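You operate a simulated robot arm through the tools that you are given. There is no shell and no other tool.

Carry out the task below with a simulated robot arm. There is one attempt and no reset: what you move stays moved.

Task
Ease the grey board's wire to 30 kg, catch back on, retighten to 90 kg and log week 39.
Fine: grey catch off to ease, on again at 30 kg; the week goes on the grey week dial; never wind 15 kg over its first reading.

Only the result counts: the job must be done as asked and must still hold three seconds after the hand-in. Knocking over, shifting, dropping, spilling or breaking anything else fails it.

Robot
A 6-joint arm with a two-finger parallel gripper, fixed in place. Base frame: the origin is at the foot of the arm, x ahead of it, y to its left, z up. Lengths are in mm, angles in rad, forces in N, time in s.
With the tool pointing down near the work surface it reaches from about 220 to 620 mm from the base axis. Its first joint turns from -1.152 to 1.152 rad. Payload 2.7 kg.
Tool frame: the origin (TCP) lies between the finger pads and is the grasp point; the fingertips stand 23 mm ahead of it; z points along the fingers, y is the line along which they close. The gripper opens to 94 mm. The fingers are 38 mm wide and 10 mm thick; the gripper's body (54 by 96 mm) begins 39 mm behind the TCP.
Orientation is that of the tool frame in the base frame, as a unit quaternion [w, x, y, z]. With the fingers straight down and closing along the base's y, the tool's x points along the base's -x, its y along +y and its z along -z.

Tools
- The arm moves only by the tool drive_tool. Its argument "targets" is a list of rows, each a list of 7 numbers: the gripper command, from -1 (shut) to 1 (fully open), values between in proportion, then the shift along the base's x, y, z in mm, then the turn, a rotation vector about the base's x, y, z in rad. In form: [[hand, tx, ty, tz, wx, wy, wz], ...]. A call has 1 to 20 rows; each row shifts and turns the commanded pose from where the row before left it. Each row takes 0.2 s and may step no farther than 50 mm and 0.15 rad from the row before; otherwise, or with a gripper value out of range, the whole call is refused. A pose out of reach is approached as far as the arm can. The call stops where the force on the tool passes 40 N (or 10 N more than at its start, if that is more) or the arm is blocked; 0.2 s more then pass. The fingers move at their own pace (about 45 mm/s each) and stop on an object; they squeeze with about 39 N. The grip force told is the motor's: it shows also when the fingers shut on nothing. Time passes only in rows, and 0.2 s behind the last, so rows that do not move let the fingers close. It gives the time, the measured TCP pose, the force on the tool (base axes), the opening and the grip force at its end, in the units of the frame above (readings bear some noise), with the torque about the TCP (base axes, N m) and any sound that the robot's microphone picked up.
- Cameras (640 x 400 px; columns grow to the right, rows downward): "scene" is fixed at [64, -460.2, 1375.5]; the picture's right is [0.64, -0.77, 0.00], its down [-0.69, -0.57, -0.44] and it looks along [0.34, 0.28, -0.90] (base axes); focal length 214 px, centre (320, 200). "wrist" rides on the gripper at [86, 16, -74] in the tool frame; the picture's right is [-0.18, 0.98, 0.00], its down [-0.58, -0.11, -0.81] and it looks along [-0.79, -0.15, 0.59] (tool axes); focal length 243 px, centre (320, 200). There is no depth. A picture from a camera that has moved, and an enlarged one, comes with that camera's place and axes in the base frame and with its lens. The place of the scene camera against the robot may be out by one fixed shift of up to 12 mm in any direction.
- grab_frame(camera): a new picture of that camera. No time passes.
- enlarge(camera, box): a new picture of the part [left, top, right, bottom] of that camera's present view, enlarged. No time passes.
- job_done(): hands the job in; it is judged then, once.

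Places have to be worked out from the pictures, the camera data and where the tool is seen. Open the gripper and draw the arm clear of the work before you hand the job in, unless the task says otherwise.

The tools are called after ">>>" by a JSON object that holds its "api" and its "payload". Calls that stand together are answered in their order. drive_tool: Moves the arm, as the interface text tells. Its arguments: {"type":"object","properties":{"targets":{"type":"array","items":{"type":"array","items":{"type":"number"}}}},"required":["targets"]} The other tools are called the same way: grab_frame (camera) takes a picture; enlarge (camera, box) takes an enlarged picture of a part of a camera's view; job_done () hands the job in.

At the start:

```text
time_s: 0.0
eef_pos: [259.5, -138.8, 1329.1]
tcp_rot: [0.0, 0.0, 1.0, 0.0]
force: [0.9, 0.4, 0.0]
torque: [0.0, -0.01, 0.01]
finger_gap: 94.2
grasp_force: 0.0
```

scene: 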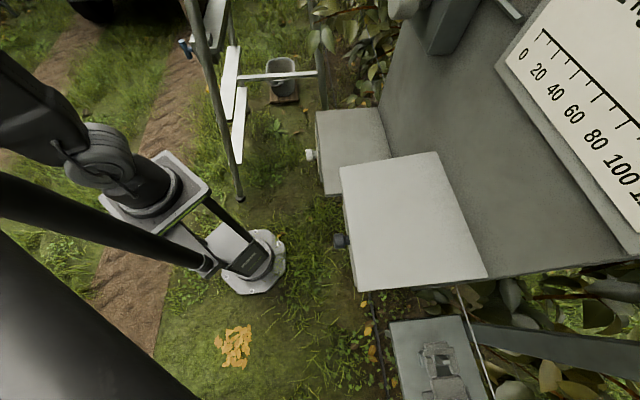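
wrist: 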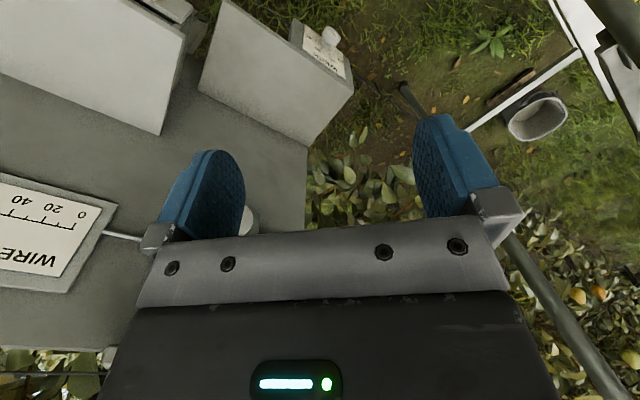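

I start by looking at both cameras more closely, since the layout (boards, winder, catch, week dial) isn't clear yet.

>>> {"api": "grab_frame", "payload": {"camera": "scene"}}

>>> {"api": "enlarge", "payload": {"camera": "scene", "box": [300, 80, 500, 300]}}

>>> {"api": "enlarge", "payload": {"camera": "scene", "box": [480, 0, 640, 220]}}

>>> {"api": "enlarge", "payload": {"camera": "wrist", "box": [0, 0, 360, 200]}}

>>> {"api": "enlarge", "payload": {"camera": "scene", "box": [360, 280, 560, 400]}}

```text
taken
```

scene: 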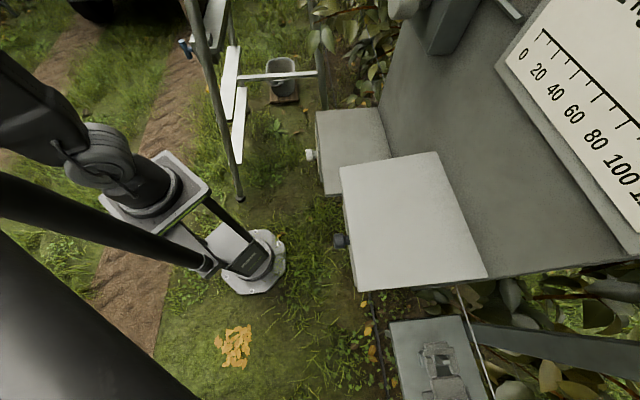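

```text
1.82 times, centred on (400, 190) of scene
camera zoom: at [64.0, -460.2, 1375.5], right [0.64, -0.77, 0.0], down [-0.69, -0.57, -0.44], along [0.34, 0.28, -0.9], focal length 390 px, centre (174, 218)
```

zoom: 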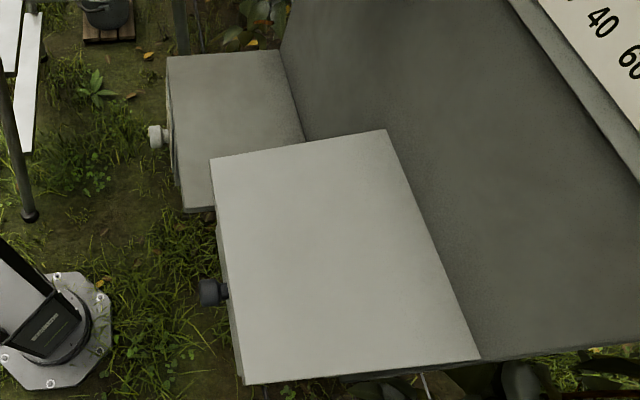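

```text
1.82 times, centred on (560, 110) of scene
camera zoom: at [64.0, -460.2, 1375.5], right [0.64, -0.77, 0.0], down [-0.69, -0.57, -0.44], along [0.34, 0.28, -0.9], focal length 390 px, centre (-116, 364)
```

zoom: 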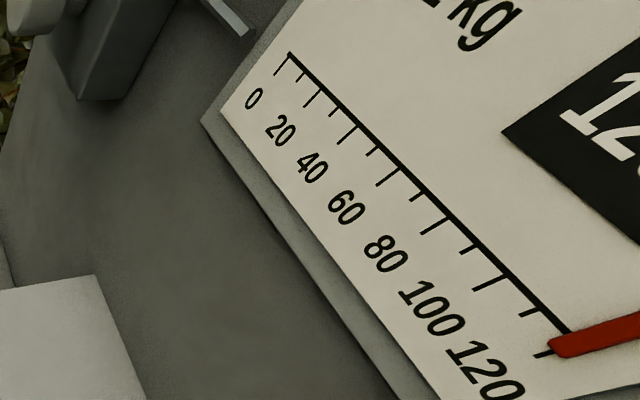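

```text
1.78 times, centred on (180, 100) of wrist
camera zoom: at [171.8, -123.2, 1404.1], right [0.18, 0.98, 0.0], down [0.58, -0.11, 0.81], along [0.79, -0.15, -0.59], focal length 431 px, centre (569, 378)
```

zoom: 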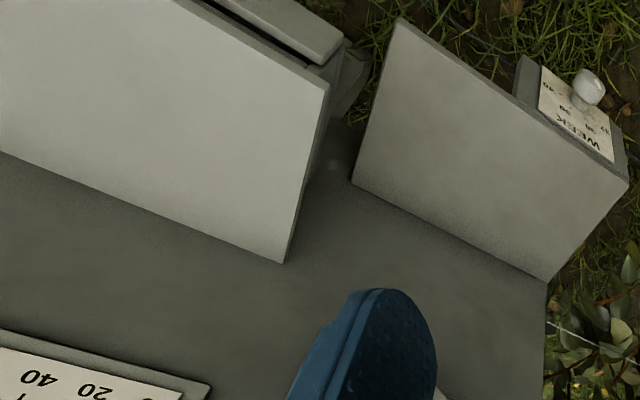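

```text
3.20 times, centred on (460, 340) of scene
camera zoom: at [64.0, -460.2, 1375.5], right [0.64, -0.77, 0.0], down [-0.69, -0.57, -0.44], along [0.34, 0.28, -0.9], focal length 686 px, centre (-128, -248)
```

zoom: 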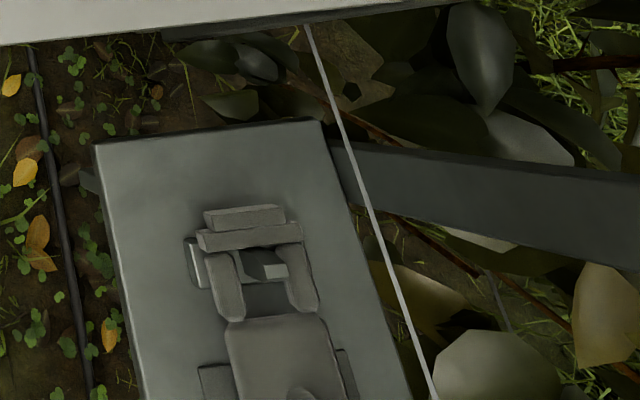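

The scene geometry suggests the board stands at about -45° azimuth, facing the robot, with boxes protruding towards it and a gauge panel at about (370,-465,1250). I'll yaw the tool -45° in place so the wrist camera looks at the board squarely.

>>> {"api": "drive_tool", "payload": {"targets": [[1, 0, 0, 0, 0, 0, -0.131], [1, 0, 0, 0, 0, 0, -0.131], [1, 0, 0, 0, 0, 0, -0.131], [1, 0, 0, 0, 0, 0, -0.131], [1, 0, 0, 0, 0, 0, -0.131], [1, 0, 0, 0, 0, 0, -0.131]]}}

>>> {"api": "grab_frame", "payload": {"camera": "wrist"}}

>>> {"api": "grab_frame", "payload": {"camera": "scene"}}

```text
time_s: 1.4
eef_pos: [257.9, -139.4, 1331.2]
tcp_rot: [0.0, 0.384, 0.923, 0.0]
force: [0.6, -0.4, 0.5]
torque: [0.02, -0.05, 0.02]
finger_gap: 94.1
grasp_force: 0.2
```

```text
taken
camera wrist: at [208.9, -66.5, 1404.1], right [0.83, 0.56, 0.0], down [0.33, -0.49, 0.81], along [0.45, -0.67, -0.59], focal length 243 px, centre (320, 200)
```

wrist: 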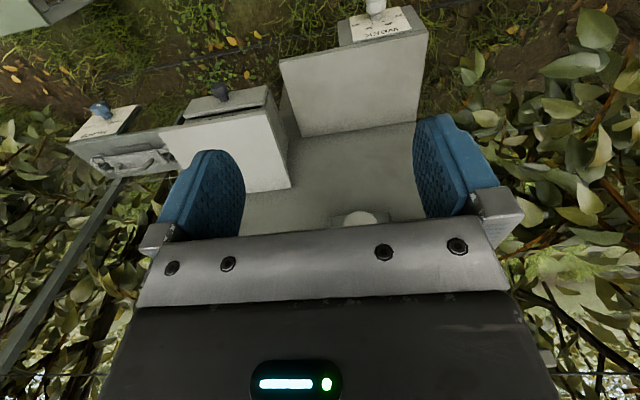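

```text
taken
```

scene: 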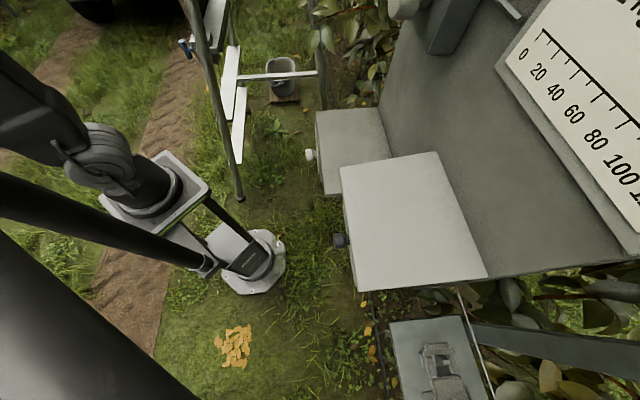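

The wrist view (upside-down) shows several boxes: a right one with a WEEK dial, a middle one with a dark knob, and a left one with a blue knob. I'll pitch the tool up and lower it about 200 mm to see the front faces.

>>> {"api": "drive_tool", "payload": {"targets": [[1, 0, 0, -50, -0.125, -0.084, 0], [1, 0, 0, -50, -0.125, -0.084, 0], [1, 0, 0, -50, -0.125, -0.084, 0], [1, 0, 0, -50, -0.125, -0.084, 0]]}}

>>> {"api": "grab_frame", "payload": {"camera": "wrist"}}

>>> {"api": "grab_frame", "payload": {"camera": "scene"}}

```text
time_s: 2.4
eef_pos: [257.6, -138.7, 1130.0]
tcp_rot: [0.248, 0.365, 0.882, -0.164]
force: [-0.3, 0.8, 0.2]
torque: [0.02, -0.02, -0.01]
finger_gap: 94.0
grasp_force: 0.0
```

```text
taken
camera wrist: at [193.2, -44.2, 1141.9], right [0.83, 0.56, 0.0], down [0.02, -0.02, 1.0], along [0.56, -0.83, -0.03], focal length 243 px, centre (320, 200)
```

wrist: 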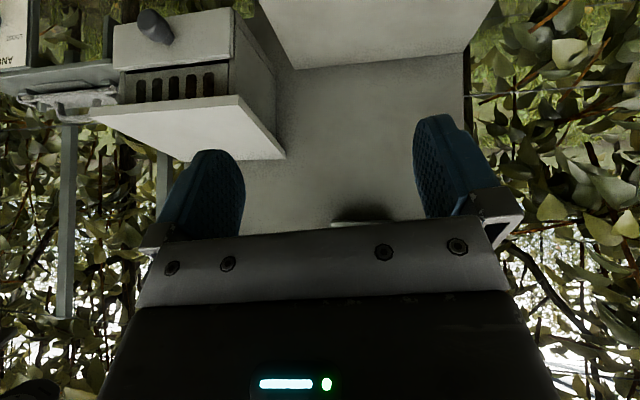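

```text
taken
```

scene: 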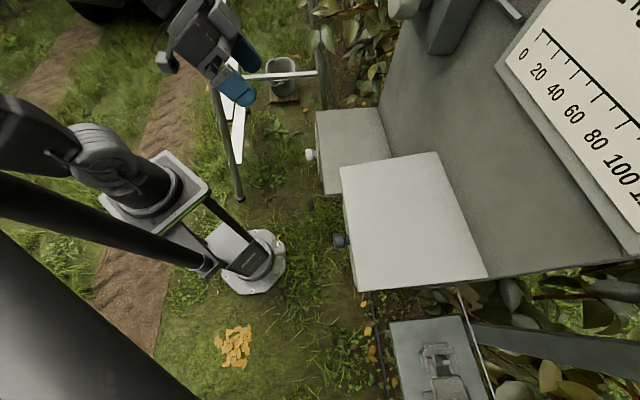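

Good view of the upper part; the middle unit is a hooded box with slots and a dark knob. I'll move toward the left side of this view, a bit lower and tilt back down to see the front faces with the dials.

>>> {"api": "drive_tool", "payload": {"targets": [[1, -25, 0, -30, 0.11, 0.075, 0], [1, -25, 0, -30, 0.11, 0.075, 0], [1, -25, 0, -30, 0, 0, 0], [1, -25, 0, -10, 0, 0, 0]]}}

>>> {"api": "grab_frame", "payload": {"camera": "wrist"}}

>>> {"api": "grab_frame", "payload": {"camera": "scene"}}

```text
time_s: 3.4
eef_pos: [182.9, -153.1, 1060.4]
tcp_rot: [0.138, 0.377, 0.911, -0.091]
force: [-0.8, 0.0, -0.3]
torque: [0.01, -0.02, 0.0]
finger_gap: 93.8
grasp_force: 0.0
out of reach, approached as far as the arm can: row 3, 4
```

```text
taken
camera wrist: at [122.6, -65.5, 1102.5], right [0.83, 0.56, 0.0], down [0.17, -0.24, 0.96], along [0.54, -0.79, -0.3], focal length 243 px, centre (320, 200)
```

wrist: 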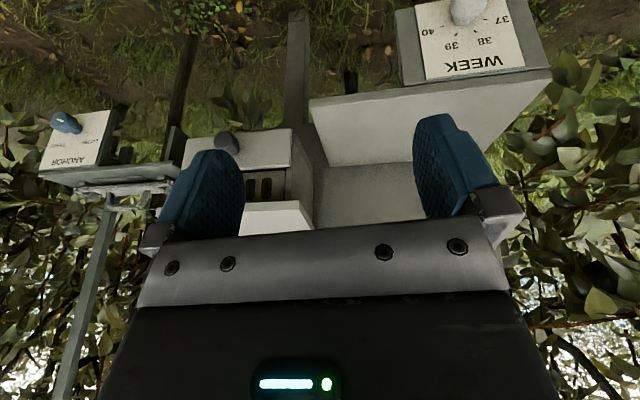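

```text
taken
```

scene: 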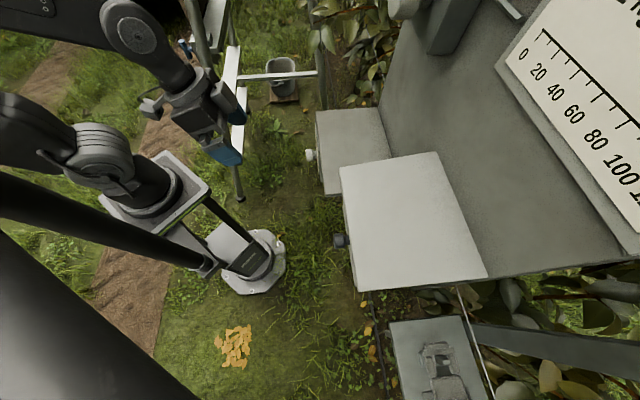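

The grey WEEK dial (37–40 visible) is on the right box; a separate "ANCHOR" dial with a blue knob is on the far left. I'll enlarge several parts of both views.

>>> {"api": "enlarge", "payload": {"camera": "wrist", "box": [360, 0, 580, 120]}}

>>> {"api": "enlarge", "payload": {"camera": "wrist", "box": [20, 80, 340, 260]}}

>>> {"api": "enlarge", "payload": {"camera": "scene", "box": [360, 0, 560, 120]}}

>>> {"api": "enlarge", "payload": {"camera": "scene", "box": [160, 0, 340, 200]}}

```text
2.91 times, centred on (470, 60) of wrist
camera zoom: at [122.6, -65.5, 1102.5], right [0.83, 0.56, 0.0], down [0.17, -0.24, 0.96], along [0.54, -0.79, -0.3], focal length 706 px, centre (-116, 607)
```

zoom: 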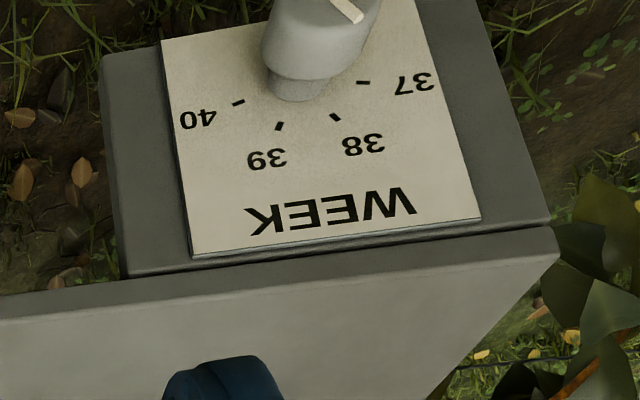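

```text
2.00 times, centred on (180, 170) of wrist
camera zoom: at [122.6, -65.5, 1102.5], right [0.83, 0.56, 0.0], down [0.17, -0.24, 0.96], along [0.54, -0.79, -0.3], focal length 485 px, centre (600, 260)
```

zoom: 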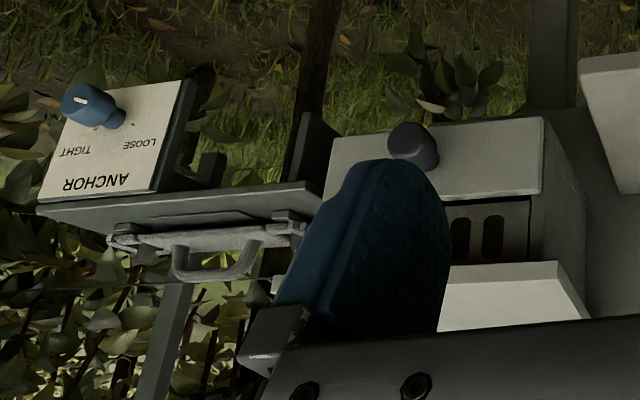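

```text
3.20 times, centred on (460, 60) of scene
camera zoom: at [64.0, -460.2, 1375.5], right [0.64, -0.77, 0.0], down [-0.69, -0.57, -0.44], along [0.34, 0.28, -0.9], focal length 686 px, centre (-128, 648)
```

zoom: 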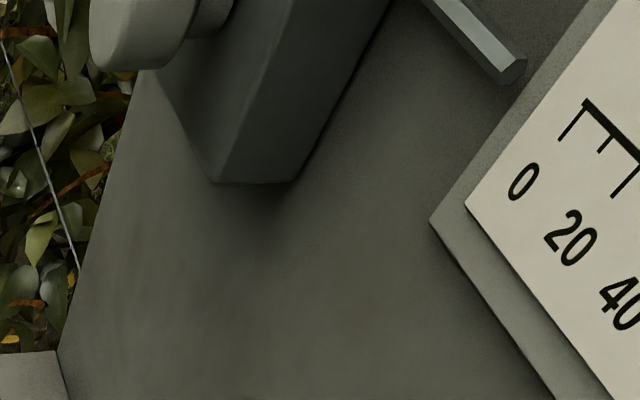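

```text
2.00 times, centred on (250, 100) of scene
camera zoom: at [64.0, -460.2, 1375.5], right [0.64, -0.77, 0.0], down [-0.69, -0.57, -0.44], along [0.34, 0.28, -0.9], focal length 429 px, centre (460, 400)
```

zoom: 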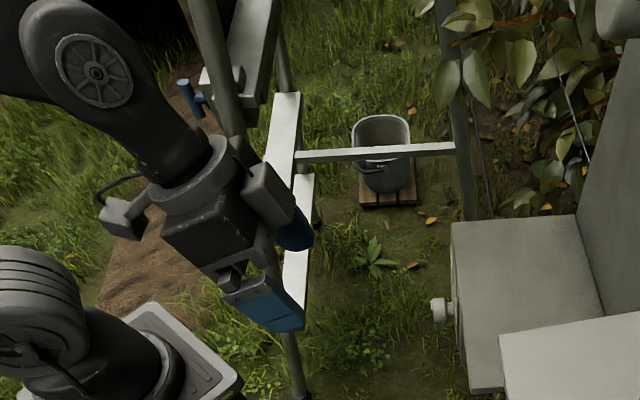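

The winder crank seems to be up at about (480,-290,1190) and the gauge at its right. I'll rise to camera height ~1340 with a horizontal look to view the upper part of the board.

>>> {"api": "drive_tool", "payload": {"targets": [[1, 15, 2, 40, 0, 0, 0], [1, 15, 2, 45, 0, 0, 0], [1, 15, 2, 45, -0.1, -0.067, 0], [1, 15, 2, 45, -0.1, -0.067, 0], [1, 15, 2, 45, -0.1, -0.067, 0], [1, 0, 2, 45, -0.1, -0.067, 0]]}}

>>> {"api": "grab_frame", "payload": {"camera": "wrist"}}

```text
time_s: 4.8
eef_pos: [256.5, -142.2, 1326.4]
tcp_rot: [0.331, 0.352, 0.847, -0.221]
force: [0.3, -0.4, -0.1]
torque: [-0.02, 0.0, 0.01]
finger_gap: 94.0
grasp_force: 0.0
```

```text
taken
camera wrist: at [192.8, -48.2, 1313.6], right [0.83, 0.56, -0.01], down [-0.1, 0.16, 0.98], along [0.55, -0.81, 0.19], focal length 243 px, centre (320, 200)
```

wrist: 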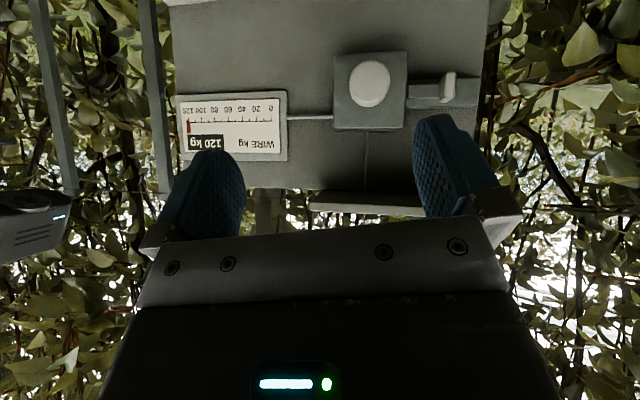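

Clear view of the board: gauge reads 120 kg, a winder with a big white knob, and a slide catch to its (robot-)left. I'll enlarge these.

>>> {"api": "enlarge", "payload": {"camera": "wrist", "box": [320, 30, 500, 150]}}

>>> {"api": "enlarge", "payload": {"camera": "wrist", "box": [160, 60, 340, 180]}}

>>> {"api": "enlarge", "payload": {"camera": "wrist", "box": [160, 0, 500, 220]}}

```text
3.33 times, centred on (410, 90) of wrist
camera zoom: at [192.8, -48.2, 1313.6], right [0.83, 0.56, -0.01], down [-0.1, 0.16, 0.98], along [0.55, -0.81, 0.19], focal length 809 px, centre (20, 567)
```

zoom: 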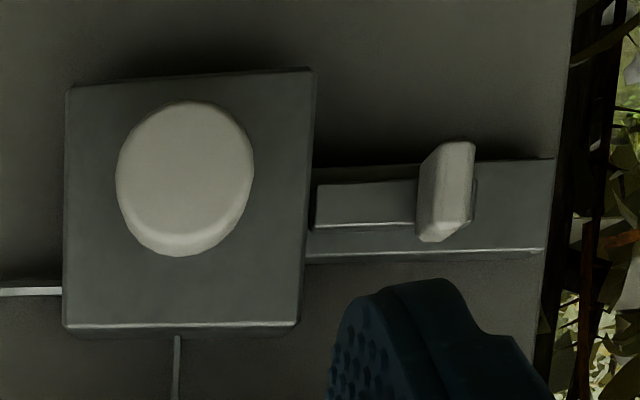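

```text
3.33 times, centred on (250, 120) of wrist
camera zoom: at [192.8, -48.2, 1313.6], right [0.83, 0.56, -0.01], down [-0.1, 0.16, 0.98], along [0.55, -0.81, 0.19], focal length 809 px, centre (553, 467)
```

zoom: 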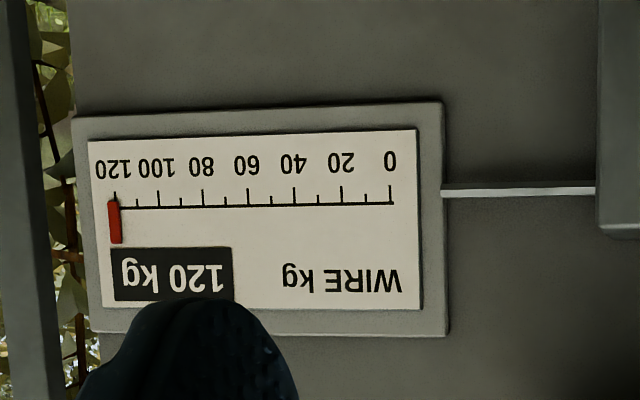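

```text
1.82 times, centred on (330, 110) of wrist
camera zoom: at [192.8, -48.2, 1313.6], right [0.83, 0.56, -0.01], down [-0.1, 0.16, 0.98], along [0.55, -0.81, 0.19], focal length 441 px, centre (302, 364)
```

zoom: 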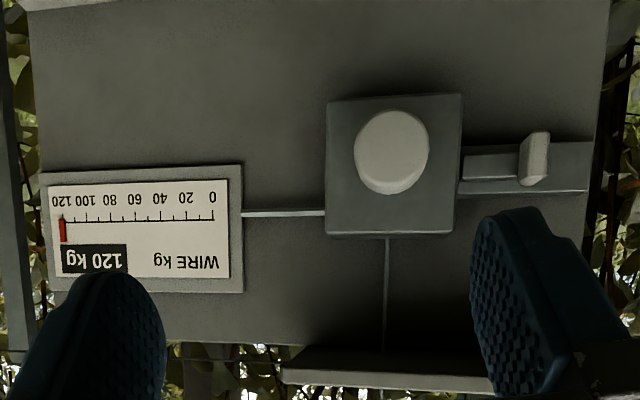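

The gauge reads 120 kg at the start, so the limit is 135. For accurate triangulation I'll shift the camera about 120 mm sideways (robot-left) and look again.

>>> {"api": "drive_tool", "payload": {"targets": [[1, 29, 28, 0, 0, 0, 0], [1, 29, 28, 0, 0, 0, 0], [1, 28, 27, 0, 0, 0, 0], [1, 0, 0, 0, 0, 0, 0]]}}

>>> {"api": "grab_frame", "payload": {"camera": "wrist"}}

>>> {"api": "enlarge", "payload": {"camera": "wrist", "box": [50, 0, 410, 225]}}

```text
time_s: 5.8
eef_pos: [344.0, -58.6, 1325.2]
tcp_rot: [0.33, 0.352, 0.848, -0.221]
force: [0.0, -0.9, -0.2]
torque: [-0.02, 0.04, 0.01]
finger_gap: 94.1
grasp_force: 0.1
```

```text
taken
camera wrist: at [279.6, 36.6, 1312.1], right [0.83, 0.56, -0.01], down [-0.1, 0.16, 0.98], along [0.55, -0.81, 0.18], focal length 243 px, centre (320, 200)
```

wrist: 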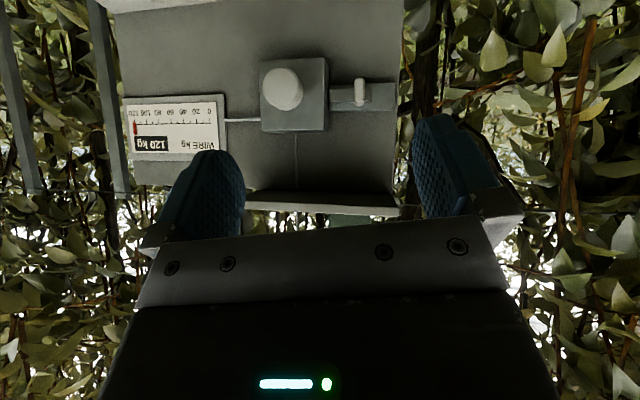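

```text
1.78 times, centred on (230, 112) of wrist
camera zoom: at [279.6, 36.6, 1312.1], right [0.83, 0.56, -0.01], down [-0.1, 0.16, 0.98], along [0.55, -0.81, 0.18], focal length 431 px, centre (480, 356)
```

zoom: 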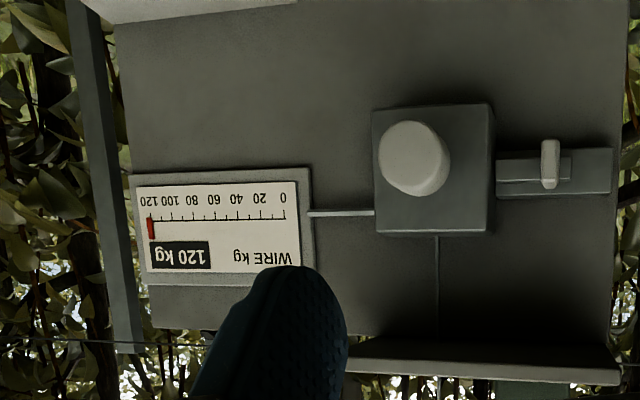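

Triangulated: gauge at a≈594 mm (along the -45° direction), winder knob cap ≈(441,-298,1220), catch tab ≈(541,-247,1220), board normal exactly -45°. Before acting I'll check whether a second board exists to the left, by yawing the camera that way.

>>> {"api": "drive_tool", "payload": {"targets": [[1, -10, 0, 0, 0, 0, 0.15], [1, -10, 0, 0, 0, 0, 0.15], [1, -10, 0, 0, 0, 0, 0.15], [1, -10, 0, 0, 0, 0, 0.15], [1, 0, 0, 0, 0, 0, 0.15], [1, 0, 0, 0, 0, 0, 0.15], [1, 0, 0, 0, 0, 0, 0.15], [1, 0, 0, 0, 0, 0, 0.15]]}}

>>> {"api": "grab_frame", "payload": {"camera": "wrist"}}

```text
time_s: 7.6
eef_pos: [304.1, -59.2, 1325.0]
tcp_rot: [0.398, -0.188, 0.898, 0.005]
force: [-0.8, 1.1, 0.1]
torque: [0.0, -0.01, 0.01]
finger_gap: 94.3
grasp_force: 0.0
```

```text
taken
camera wrist: at [192.6, -85.3, 1312.1], right [-0.22, 0.97, -0.01], down [-0.18, -0.03, 0.98], along [0.96, 0.22, 0.18], focal length 243 px, centre (320, 200)
```

wrist: 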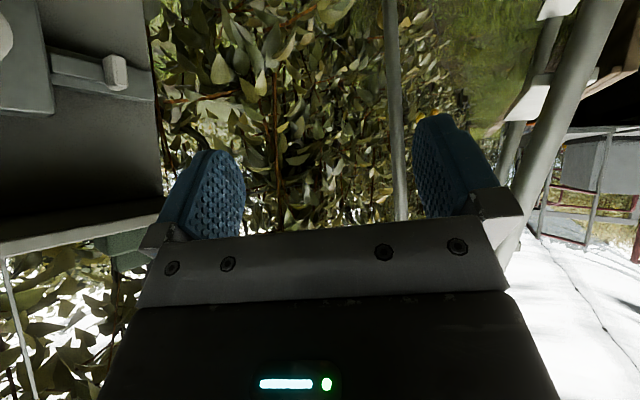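

The left area shows posts and a frame further right in this view; I'll turn a bit further to see whether there is another board.

>>> {"api": "drive_tool", "payload": {"targets": [[1, 0, 0, 0, 0, 0, 0.15], [1, 0, 0, 0, 0, 0, 0.15], [1, 0, 0, 0, 0, 0, 0.15], [1, 0, 0, 0, 0, 0, 0.15]]}}

>>> {"api": "grab_frame", "payload": {"camera": "wrist"}}

```text
time_s: 8.6
eef_pos: [303.6, -59.8, 1324.6]
tcp_rot: [0.378, -0.447, 0.801, 0.122]
force: [0.3, 0.0, -0.3]
torque: [0.02, -0.05, 0.01]
finger_gap: 93.9
grasp_force: 0.0
```

```text
taken
camera wrist: at [226.5, -144.0, 1312.0], right [-0.74, 0.68, -0.01], down [-0.13, -0.13, 0.98], along [0.66, 0.72, 0.18], focal length 243 px, centre (320, 200)
```

wrist: 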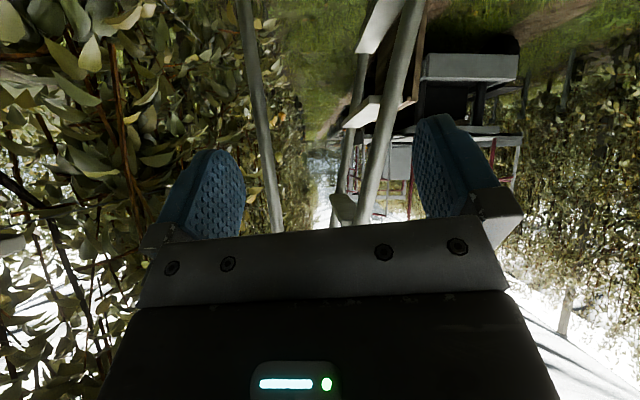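

No second board there, just a ladder and vehicles, so the board at -45° is the grey one. I yaw back to face it.

>>> {"api": "drive_tool", "payload": {"targets": [[1, 0, 0, 0, 0, 0, -0.15], [1, 0, 0, 0, 0, 0, -0.15], [1, 0, 0, 0, 0, 0, -0.15], [1, 0, 0, 0, 0, 0, -0.15], [1, 0, 0, 0, 0, 0, -0.15], [1, 0, 0, 0, 0, 0, -0.15], [1, 0, 0, 0, 0, 0, -0.15], [1, 0, 0, 0, 0, 0, -0.15], [1, 0, 0, 0, 0, 0, -0.15], [1, 0, 0, 0, 0, 0, -0.15], [1, 0, 0, 0, 0, 0, -0.15], [1, 0, 0, 0, 0, 0, -0.15]]}}

>>> {"api": "drive_tool", "payload": {"targets": [[0.2, 24.6, -16.2, -17.4, -0.077, -0.1031, 0.019], [0.2, 24.6, -16.2, -17.4, -0.077, -0.1031, 0.019], [0.2, 24.6, -16.2, -17.4, -0.077, -0.1031, 0.019], [0.2, 24.6, -16.2, -17.4, -0.077, -0.1031, 0.019], [0.2, 24.6, -16.2, -17.4, -0.077, -0.1031, 0.019], [0.2, 24.6, -16.2, -17.4, -0.077, -0.1031, 0.019]]}}

>>> {"api": "grab_frame", "payload": {"camera": "wrist"}}

>>> {"api": "grab_frame", "payload": {"camera": "scene"}}

```text
time_s: 11.2
eef_pos: [303.0, -59.7, 1323.9]
tcp_rot: [0.33, 0.353, 0.847, -0.221]
force: [1.3, 0.7, 0.4]
torque: [0.0, -0.01, 0.0]
finger_gap: 93.8
grasp_force: 0.0
```

```text
time_s: 12.6
eef_pos: [450.8, -154.6, 1221.1]
tcp_rot: [0.652, 0.271, 0.654, -0.271]
force: [-0.1, 0.9, -0.5]
torque: [0.02, 0.0, 0.0]
finger_gap: 56.5
grasp_force: 0.1
```

```text
taken
camera wrist: at [410.5, -92.0, 1134.9], right [0.69, 0.7, 0.18], down [-0.65, 0.49, 0.58], along [0.32, -0.52, 0.79], focal length 243 px, centre (320, 200)
```

wrist: 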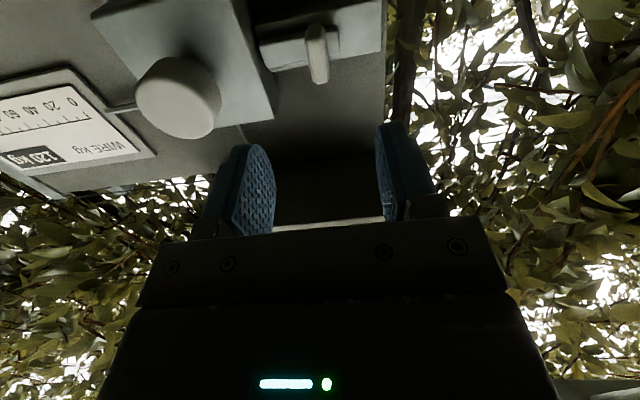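

```text
taken
```

scene: 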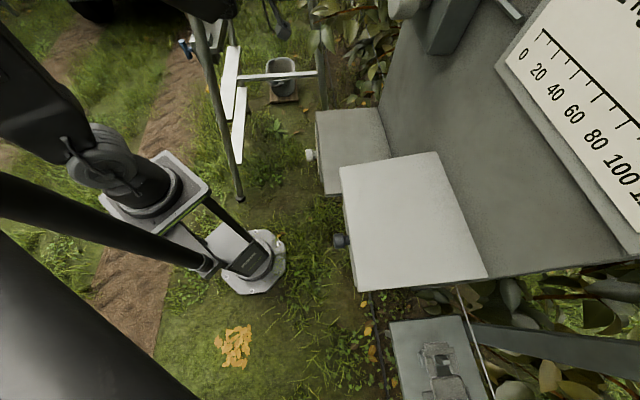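

Orientation is as planned (tool horizontal, camera below). I'll enlarge the catch and winder area for a precise location.

>>> {"api": "enlarge", "payload": {"camera": "wrist", "box": [90, 0, 390, 190]}}

>>> {"api": "enlarge", "payload": {"camera": "wrist", "box": [240, 0, 400, 100]}}

```text
2.11 times, centred on (240, 95) of wrist
camera zoom: at [410.5, -92.0, 1134.9], right [0.69, 0.7, 0.18], down [-0.65, 0.49, 0.58], along [0.32, -0.52, 0.79], focal length 511 px, centre (488, 421)
```

zoom: 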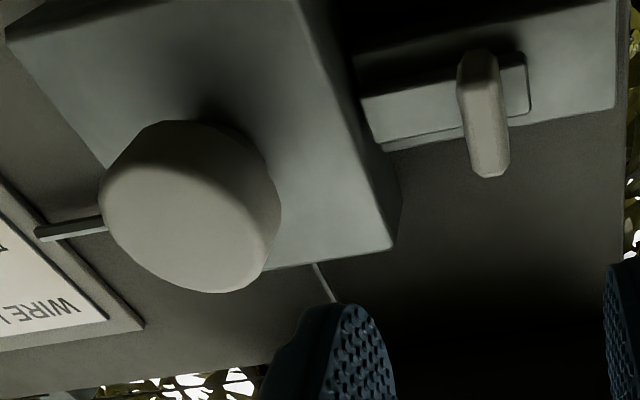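

```text
4.00 times, centred on (320, 50) of wrist
camera zoom: at [410.5, -92.0, 1134.9], right [0.69, 0.7, 0.18], down [-0.65, 0.49, 0.58], along [0.32, -0.52, 0.79], focal length 970 px, centre (320, 800)
```

zoom: 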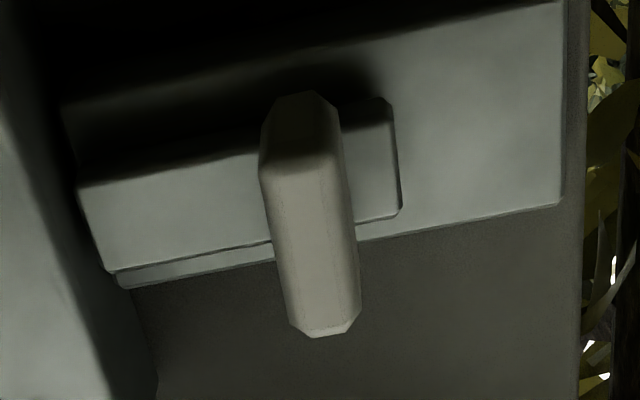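

The catch tab is about 15 mm thick, 32 mm tall, sticking out from a≈581 to 550 at b≈208, z≈1221. I advance to a≈530 with the fingers straddling it, then check.

>>> {"api": "drive_tool", "payload": {"targets": [[0.2, 24, -24, 0, 0, 0, 0], [0.2, 24, -24, 0, 0, 0, 0], [0.2, 24, -24, 0, 0, 0, 0], [0.2, 0, 0, 0, 0, 0, 0]]}}

>>> {"api": "grab_frame", "payload": {"camera": "wrist"}}

```text
time_s: 13.6
eef_pos: [523.0, -229.6, 1220.8]
tcp_rot: [0.652, 0.271, 0.654, -0.271]
force: [-0.3, -1.1, -0.1]
torque: [0.02, 0.02, -0.01]
finger_gap: 56.2
grasp_force: 0.0
```

```text
taken
camera wrist: at [482.2, -164.8, 1134.4], right [0.69, 0.7, 0.18], down [-0.65, 0.49, 0.58], along [0.32, -0.52, 0.79], focal length 243 px, centre (320, 200)
```

wrist: 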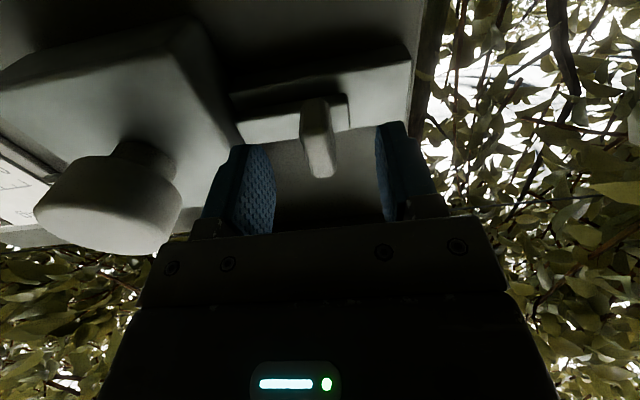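

Tab is centred between the fingers. I advance 20 mm more and close on it.

>>> {"api": "drive_tool", "payload": {"targets": [[0.2, 7.3, -7.3, 0, 0, 0, 0], [0.2, 7.3, -7.3, 0, 0, 0, 0], [0.2, 0, 0, 0, 0, 0, 0]]}}

>>> {"api": "enlarge", "payload": {"camera": "wrist", "box": [180, 50, 460, 230]}}

```text
time_s: 14.4
eef_pos: [537.6, -244.3, 1221.6]
tcp_rot: [0.653, 0.27, 0.654, -0.27]
force: [0.2, -0.3, -0.7]
torque: [-0.01, 0.01, -0.03]
finger_gap: 56.4
grasp_force: 0.0
```

```text
2.22 times, centred on (320, 140) of wrist
camera zoom: at [496.9, -179.4, 1134.7], right [0.69, 0.7, 0.18], down [-0.65, 0.49, 0.58], along [0.32, -0.52, 0.79], focal length 539 px, centre (320, 333)
```

zoom: 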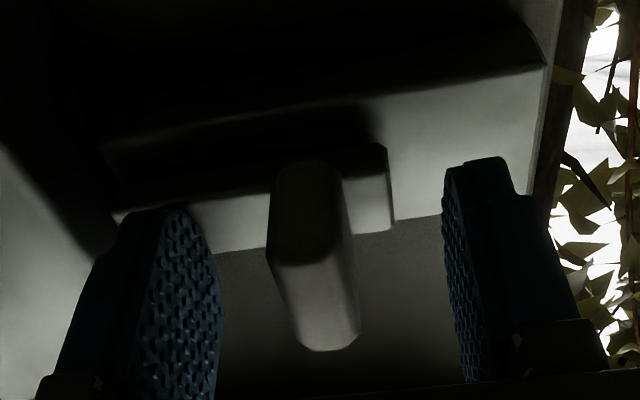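

No contact, and fingers flank the tab well. Now I close the gripper on the tab.

>>> {"api": "drive_tool", "payload": {"targets": [[-1, 0, 0, 0, 0, 0, 0], [-1, 0, 0, 0, 0, 0, 0], [-1, 0, 0, 0, 0, 0, 0], [-1, 0, 0, 0, 0, 0, 0]]}}

```text
time_s: 15.4
eef_pos: [538.4, -244.6, 1221.6]
tcp_rot: [0.653, 0.269, 0.655, -0.27]
force: [-1.3, -0.1, -0.1]
torque: [0.03, -0.11, -0.07]
finger_gap: 14.5
grasp_force: 44.8
```

Gripping the tab (14.5 mm). I slide it 10 mm to the robot's left (+b, away from the winder) and watch the force and sounds.

>>> {"api": "drive_tool", "payload": {"targets": [[-1, 3.5, 3.5, 0, 0, 0, 0], [-1, 3.5, 3.5, 0, 0, 0, 0], [-1, 0, 0, 0, 0, 0, 0]]}}

>>> {"api": "grab_frame", "payload": {"camera": "wrist"}}

```text
time_s: 16.2
eef_pos: [544.7, -235.9, 1221.3]
tcp_rot: [0.652, 0.271, 0.654, -0.271]
force: [-1.1, 0.4, -1.6]
torque: [0.05, -0.26, -0.1]
finger_gap: 14.6
grasp_force: 44.9
```

```text
taken
camera wrist: at [504.0, -172.1, 1134.7], right [0.69, 0.7, 0.18], down [-0.65, 0.49, 0.58], along [0.32, -0.52, 0.79], focal length 243 px, centre (320, 200)
```

wrist: 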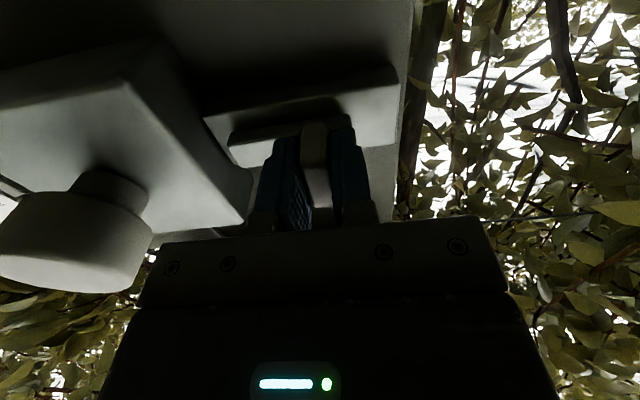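

The bolt slides easily and its end is leaving the winder box. I continue in small steps until it reaches its stop.

>>> {"api": "drive_tool", "payload": {"targets": [[-1, 3.5, 3.5, 0, 0, 0, 0], [-1, 3.5, 3.5, 0, 0, 0, 0], [-1, 3.5, 3.5, 0, 0, 0, 0], [-1, 0, 0, 0, 0, 0, 0]]}}

>>> {"api": "grab_frame", "payload": {"camera": "wrist"}}

```text
time_s: 17.2
eef_pos: [555.3, -224.1, 1220.9]
tcp_rot: [0.653, 0.27, 0.654, -0.27]
force: [1.8, -2.7, -1.3]
torque: [0.21, 0.03, -0.08]
finger_gap: 14.4
grasp_force: 45.5
```

```text
taken
camera wrist: at [514.6, -161.4, 1134.7], right [0.69, 0.7, 0.18], down [-0.65, 0.49, 0.58], along [0.32, -0.52, 0.79], focal length 243 px, centre (320, 200)
```

wrist: 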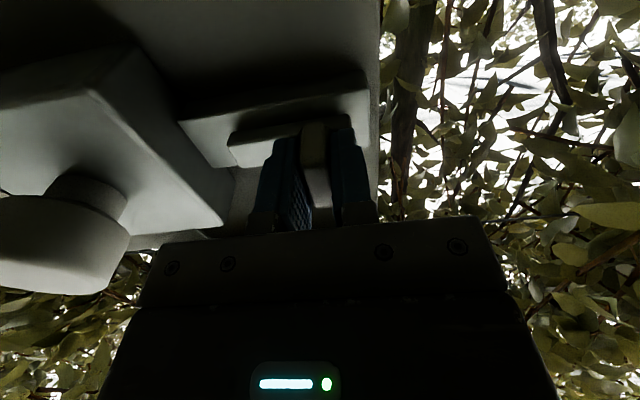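

It has moved about 26 mm with little force and no stop felt yet. I go on a few mm more to find the end stop.

>>> {"api": "drive_tool", "payload": {"targets": [[-1, 2, 2, 0, 0, 0, 0], [-1, 2, 2, 0, 0, 0, 0], [-1, 2, 2, 0, 0, 0, 0], [-1, 0, 0, 0, 0, 0, 0]]}}

>>> {"api": "grab_frame", "payload": {"camera": "wrist"}}

```text
time_s: 18.2
eef_pos: [559.8, -220.1, 1221.6]
tcp_rot: [0.652, 0.272, 0.654, -0.272]
force: [-14.0, 0.0, 0.7]
torque: [0.61, 0.57, -0.07]
finger_gap: 14.3
grasp_force: 44.8
```

```text
taken
camera wrist: at [519.8, -156.4, 1134.6], right [0.7, 0.69, 0.18], down [-0.65, 0.49, 0.58], along [0.31, -0.52, 0.79], focal length 243 px, centre (320, 200)
```

wrist: 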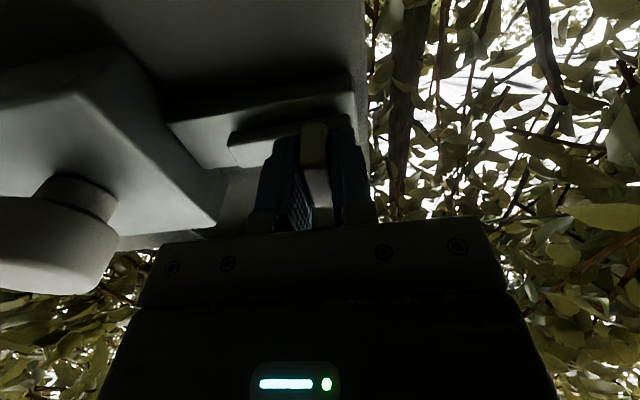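

The force now builds (-14 N): end stop reached after ~32 mm of travel. I release the tab and back straight out, then check the gauge.

>>> {"api": "drive_tool", "payload": {"targets": [[0.1, 0, 0, 0, 0, 0, 0], [0.1, 0, 0, 0, 0, 0, 0], [0.1, 0, 0, 0, 0, 0, 0], [0.1, -15, 15, 0, 0, 0, 0], [0.1, -25, 25, 0, 0, 0, 0], [0.1, -25, 25, 0, 0, 0, 0]]}}

>>> {"api": "grab_frame", "payload": {"camera": "wrist"}}

>>> {"api": "enlarge", "payload": {"camera": "scene", "box": [440, 0, 640, 220]}}

```text
time_s: 19.6
eef_pos: [496.7, -155.2, 1221.6]
tcp_rot: [0.653, 0.27, 0.654, -0.27]
force: [0.4, -0.2, -0.5]
torque: [0.01, 0.02, -0.01]
finger_gap: 51.8
grasp_force: 0.1
```

```text
taken
camera wrist: at [454.6, -91.2, 1135.6], right [0.69, 0.7, 0.18], down [-0.65, 0.49, 0.58], along [0.32, -0.52, 0.79], focal length 243 px, centre (320, 200)
```

wrist: 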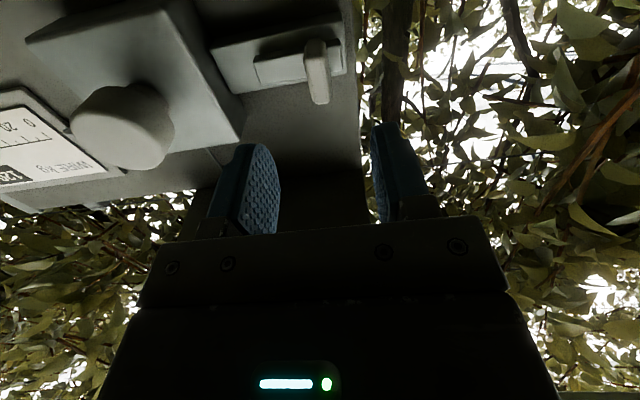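

```text
1.82 times, centred on (540, 110) of scene
camera zoom: at [64.0, -460.2, 1375.5], right [0.64, -0.77, 0.0], down [-0.69, -0.57, -0.44], along [0.34, 0.28, -0.9], focal length 390 px, centre (-80, 364)
```

zoom: 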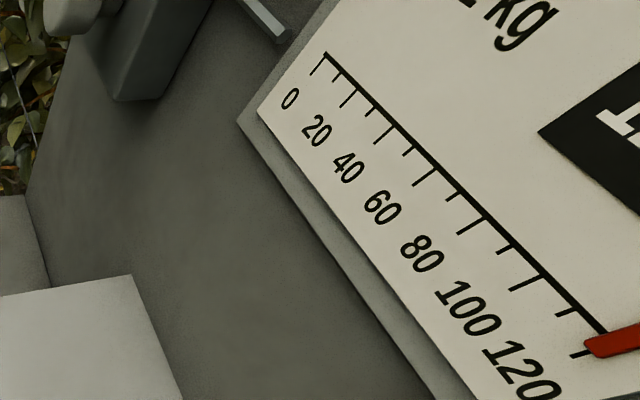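

The catch is off and the gauge still shows 120 kg. Winder box centre works out to a≈569, b≈101.5, z≈1218 with the knob cap front at a≈522; I open fully and shift sideways in front of the knob at a safe standoff.

>>> {"api": "drive_tool", "payload": {"targets": [[1, -31, -35, -1, 0, 0, 0], [1, -31, -35, -1, 0, 0, 0], [1, -31, -35, -1, 0, 0, 0], [1, 0, 0, 0, 0, 0, 0], [1, 0, 0, 0, 0, 0, 0]]}}

>>> {"api": "grab_frame", "payload": {"camera": "wrist"}}

>>> {"api": "grab_frame", "payload": {"camera": "scene"}}

```text
time_s: 20.8
eef_pos: [402.8, -259.3, 1219.0]
tcp_rot: [0.652, 0.27, 0.655, -0.27]
force: [0.9, 0.6, 1.2]
torque: [0.04, -0.01, -0.02]
finger_gap: 94.2
grasp_force: 0.2
```

```text
taken
camera wrist: at [362.1, -195.7, 1132.1], right [0.69, 0.7, 0.18], down [-0.65, 0.49, 0.58], along [0.32, -0.52, 0.79], focal length 243 px, centre (320, 200)
```

wrist: 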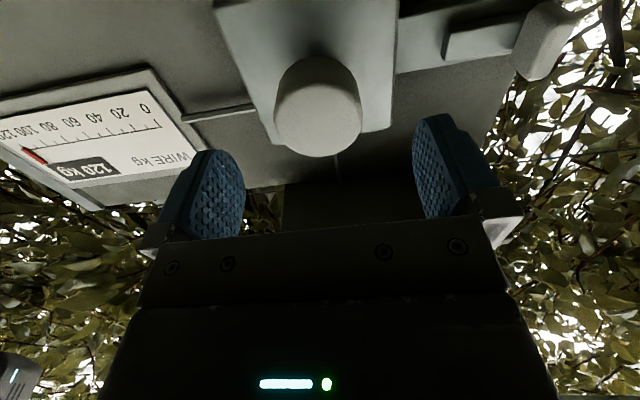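

```text
taken
```

scene: 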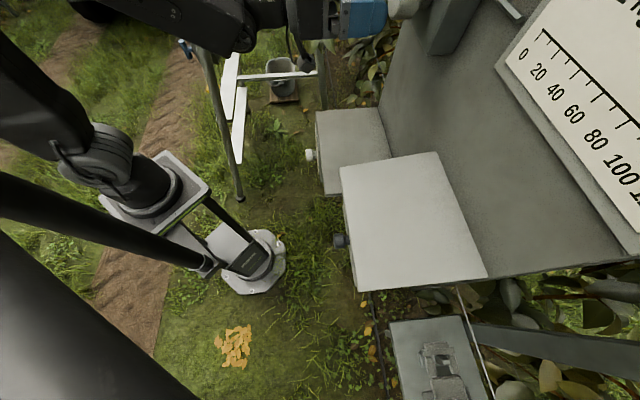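

The gauge is readable from here (120 kg) and the knob is ahead. I'll enlarge the knob to check its centre against the tool axis.

>>> {"api": "enlarge", "payload": {"camera": "wrist", "box": [220, 0, 420, 170]}}

>>> {"api": "enlarge", "payload": {"camera": "wrist", "box": [0, 60, 220, 220]}}

```text
2.35 times, centred on (320, 85) of wrist
camera zoom: at [362.1, -195.7, 1132.1], right [0.69, 0.7, 0.18], down [-0.65, 0.49, 0.58], along [0.32, -0.52, 0.79], focal length 571 px, centre (320, 471)
```

zoom: 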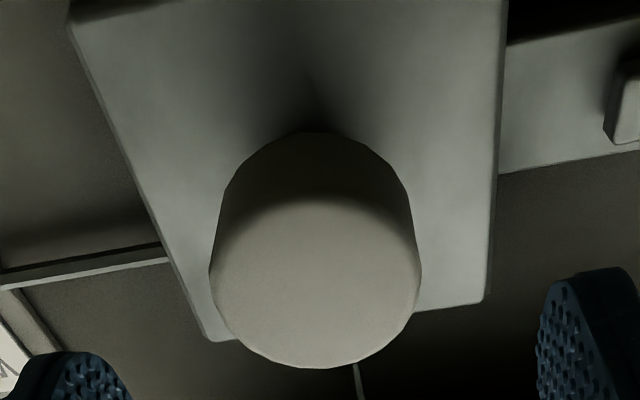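

```text
2.50 times, centred on (110, 140) of wrist
camera zoom: at [362.1, -195.7, 1132.1], right [0.69, 0.7, 0.18], down [-0.65, 0.49, 0.58], along [0.32, -0.52, 0.79], focal length 606 px, centre (845, 350)
```

zoom: 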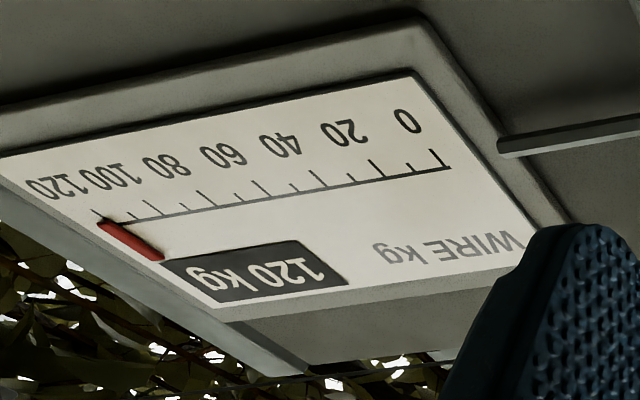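

Knob axis ≈(b 100.5, z 1220), diameter ≈56 mm; the tool is within 1–2 mm of it. I advance 65 mm so the fingers straddle the cap, then close.

>>> {"api": "drive_tool", "payload": {"targets": [[1, 15.1, -15.6, 0.3, 0, 0, 0], [1, 15.1, -15.6, 0.3, 0, 0, 0], [1, 15.1, -15.6, 0.3, 0, 0, 0], [1, 0, 0, 0, 0, 0, 0]]}}

>>> {"api": "grab_frame", "payload": {"camera": "wrist"}}

```text
time_s: 21.8
eef_pos: [449.5, -305.6, 1219.5]
tcp_rot: [0.651, 0.272, 0.654, -0.272]
force: [0.9, -0.8, 0.2]
torque: [0.01, 0.01, 0.0]
finger_gap: 94.2
grasp_force: 0.1
```

```text
taken
camera wrist: at [409.0, -241.7, 1132.8], right [0.7, 0.69, 0.18], down [-0.64, 0.5, 0.58], along [0.31, -0.53, 0.79], focal length 243 px, centre (320, 200)
```

wrist: 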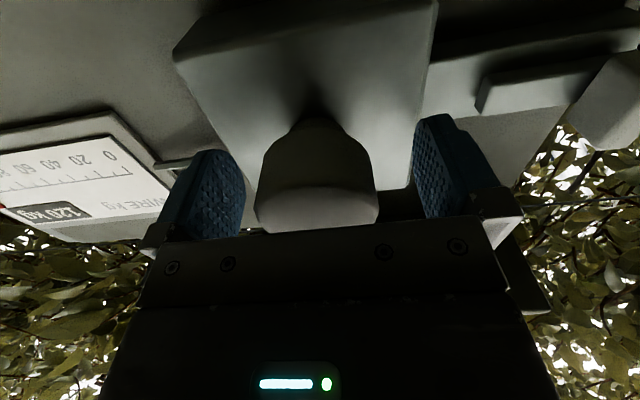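

The knob cap is nicely between the fingers and the display still reads 120 kg. I close on it.

>>> {"api": "drive_tool", "payload": {"targets": [[-1, 0, 0, 0, 0, 0, 0], [-1, 0, 0, 0, 0, 0, 0], [-1, 0, 0, 0, 0, 0, 0], [-1, 0, 0, 0, 0, 0, 0]]}}

>>> {"api": "grab_frame", "payload": {"camera": "wrist"}}

```text
time_s: 22.8
eef_pos: [447.7, -307.0, 1219.4]
tcp_rot: [0.651, 0.274, 0.653, -0.272]
force: [-11.1, -7.6, -0.8]
torque: [0.09, 0.11, -0.85]
finger_gap: 53.6
grasp_force: 45.1
```

```text
taken
camera wrist: at [408.1, -242.5, 1132.8], right [0.7, 0.69, 0.18], down [-0.64, 0.5, 0.58], along [0.31, -0.53, 0.79], focal length 243 px, centre (320, 200)
```

wrist: 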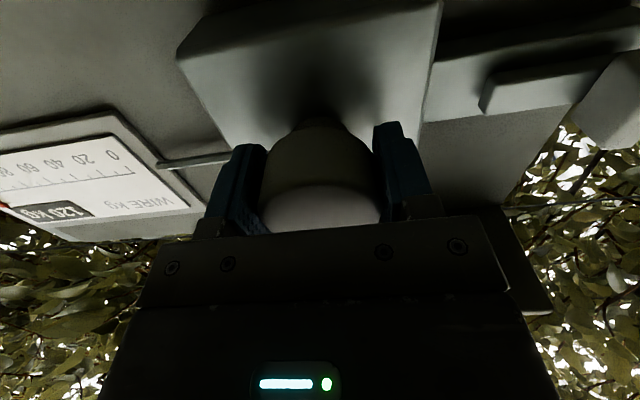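

Gripped (53.6 mm); a side force of ~13 N along -b says the tool should shift ~1.6 mm to the right. I correct that and then try a small counter-clockwise turn of 0.1 rad, checking the gauge.

>>> {"api": "drive_tool", "payload": {"targets": [[-1, -1.1, -1.1, 0.3, 0, 0, 0], [-1, 0, 0, 0, -0.0354, 0.0354, 0], [-1, 0, 0, 0, -0.0354, 0.0354, 0], [-1, 0, 0, 0, 0, 0, 0]]}}

>>> {"api": "grab_frame", "payload": {"camera": "wrist"}}

>>> {"api": "enlarge", "payload": {"camera": "wrist", "box": [0, 90, 220, 250]}}

>>> {"api": "enlarge", "payload": {"camera": "scene", "box": [480, 0, 640, 220]}}

```text
time_s: 23.8
eef_pos: [447.7, -307.7, 1219.1]
tcp_rot: [0.636, 0.238, 0.667, -0.305]
force: [-1.7, -12.0, -5.3]
torque: [-0.74, -0.78, 0.1]
finger_gap: 53.9
grasp_force: 45.6
```

```text
taken
camera wrist: at [401.6, -248.8, 1131.7], right [0.71, 0.7, 0.08], down [-0.6, 0.54, 0.59], along [0.37, -0.47, 0.8], focal length 243 px, centre (320, 200)
```

wrist: 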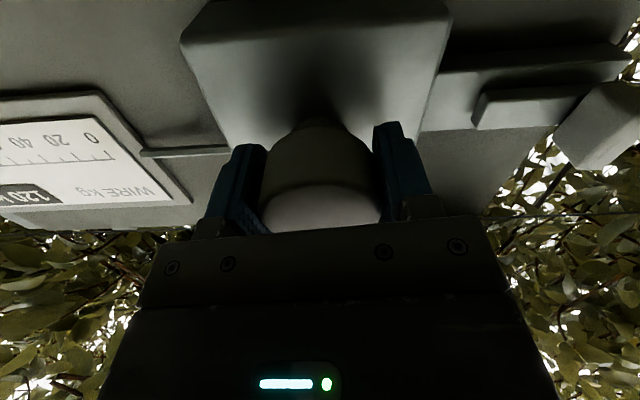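

```text
2.50 times, centred on (110, 170) of wrist
camera zoom: at [401.6, -248.8, 1131.7], right [0.71, 0.7, 0.08], down [-0.6, 0.54, 0.59], along [0.37, -0.47, 0.8], focal length 606 px, centre (845, 275)
```

zoom: 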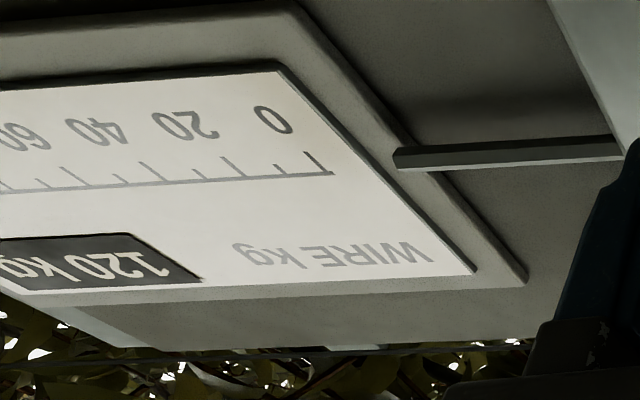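

```text
1.82 times, centred on (560, 110) of scene
camera zoom: at [64.0, -460.6, 1375.3], right [0.64, -0.77, 0.0], down [-0.69, -0.57, -0.44], along [0.34, 0.28, -0.9], focal length 390 px, centre (-116, 364)
```

zoom: 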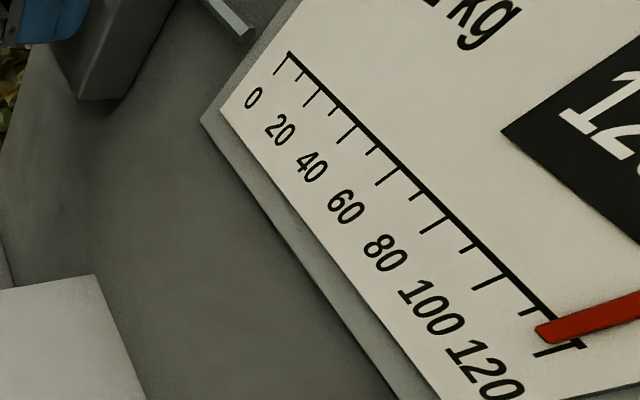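

The pointer moved slightly down the scale (about 117), so counter-clockwise eases. I'll turn another 0.2 rad the same way and compare pointer and display.

>>> {"api": "drive_tool", "payload": {"targets": [[-1, 0, 0, 0, -0.0354, 0.0354, 0], [-1, 0, 0, 0, -0.0354, 0.0354, 0], [-1, 0, 0, 0, -0.0354, 0.0354, 0], [-1, 0, 0, 0, -0.0354, 0.0354, 0], [-1, 0, 0, 0, 0, 0, 0]]}}

>>> {"api": "grab_frame", "payload": {"camera": "wrist"}}

>>> {"api": "enlarge", "payload": {"camera": "scene", "box": [480, 0, 640, 220]}}

```text
time_s: 25.0
eef_pos: [447.9, -307.0, 1219.5]
tcp_rot: [0.602, 0.172, 0.687, -0.367]
force: [-5.3, -9.1, -4.8]
torque: [-0.65, -0.65, -0.09]
finger_gap: 53.7
grasp_force: 45.2
```

```text
taken
camera wrist: at [388.9, -261.2, 1132.1], right [0.71, 0.7, -0.12], down [-0.51, 0.62, 0.59], along [0.48, -0.36, 0.8], focal length 243 px, centre (320, 200)
```

wrist: 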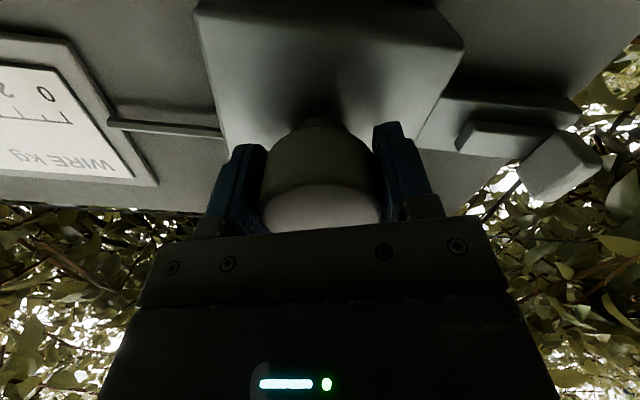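

```text
1.82 times, centred on (560, 110) of scene
camera zoom: at [63.8, -460.5, 1375.4], right [0.64, -0.77, 0.0], down [-0.69, -0.57, -0.44], along [0.34, 0.28, -0.9], focal length 390 px, centre (-116, 364)
```

zoom: 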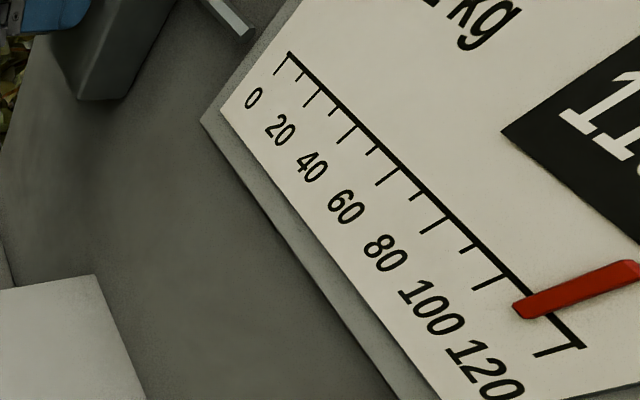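

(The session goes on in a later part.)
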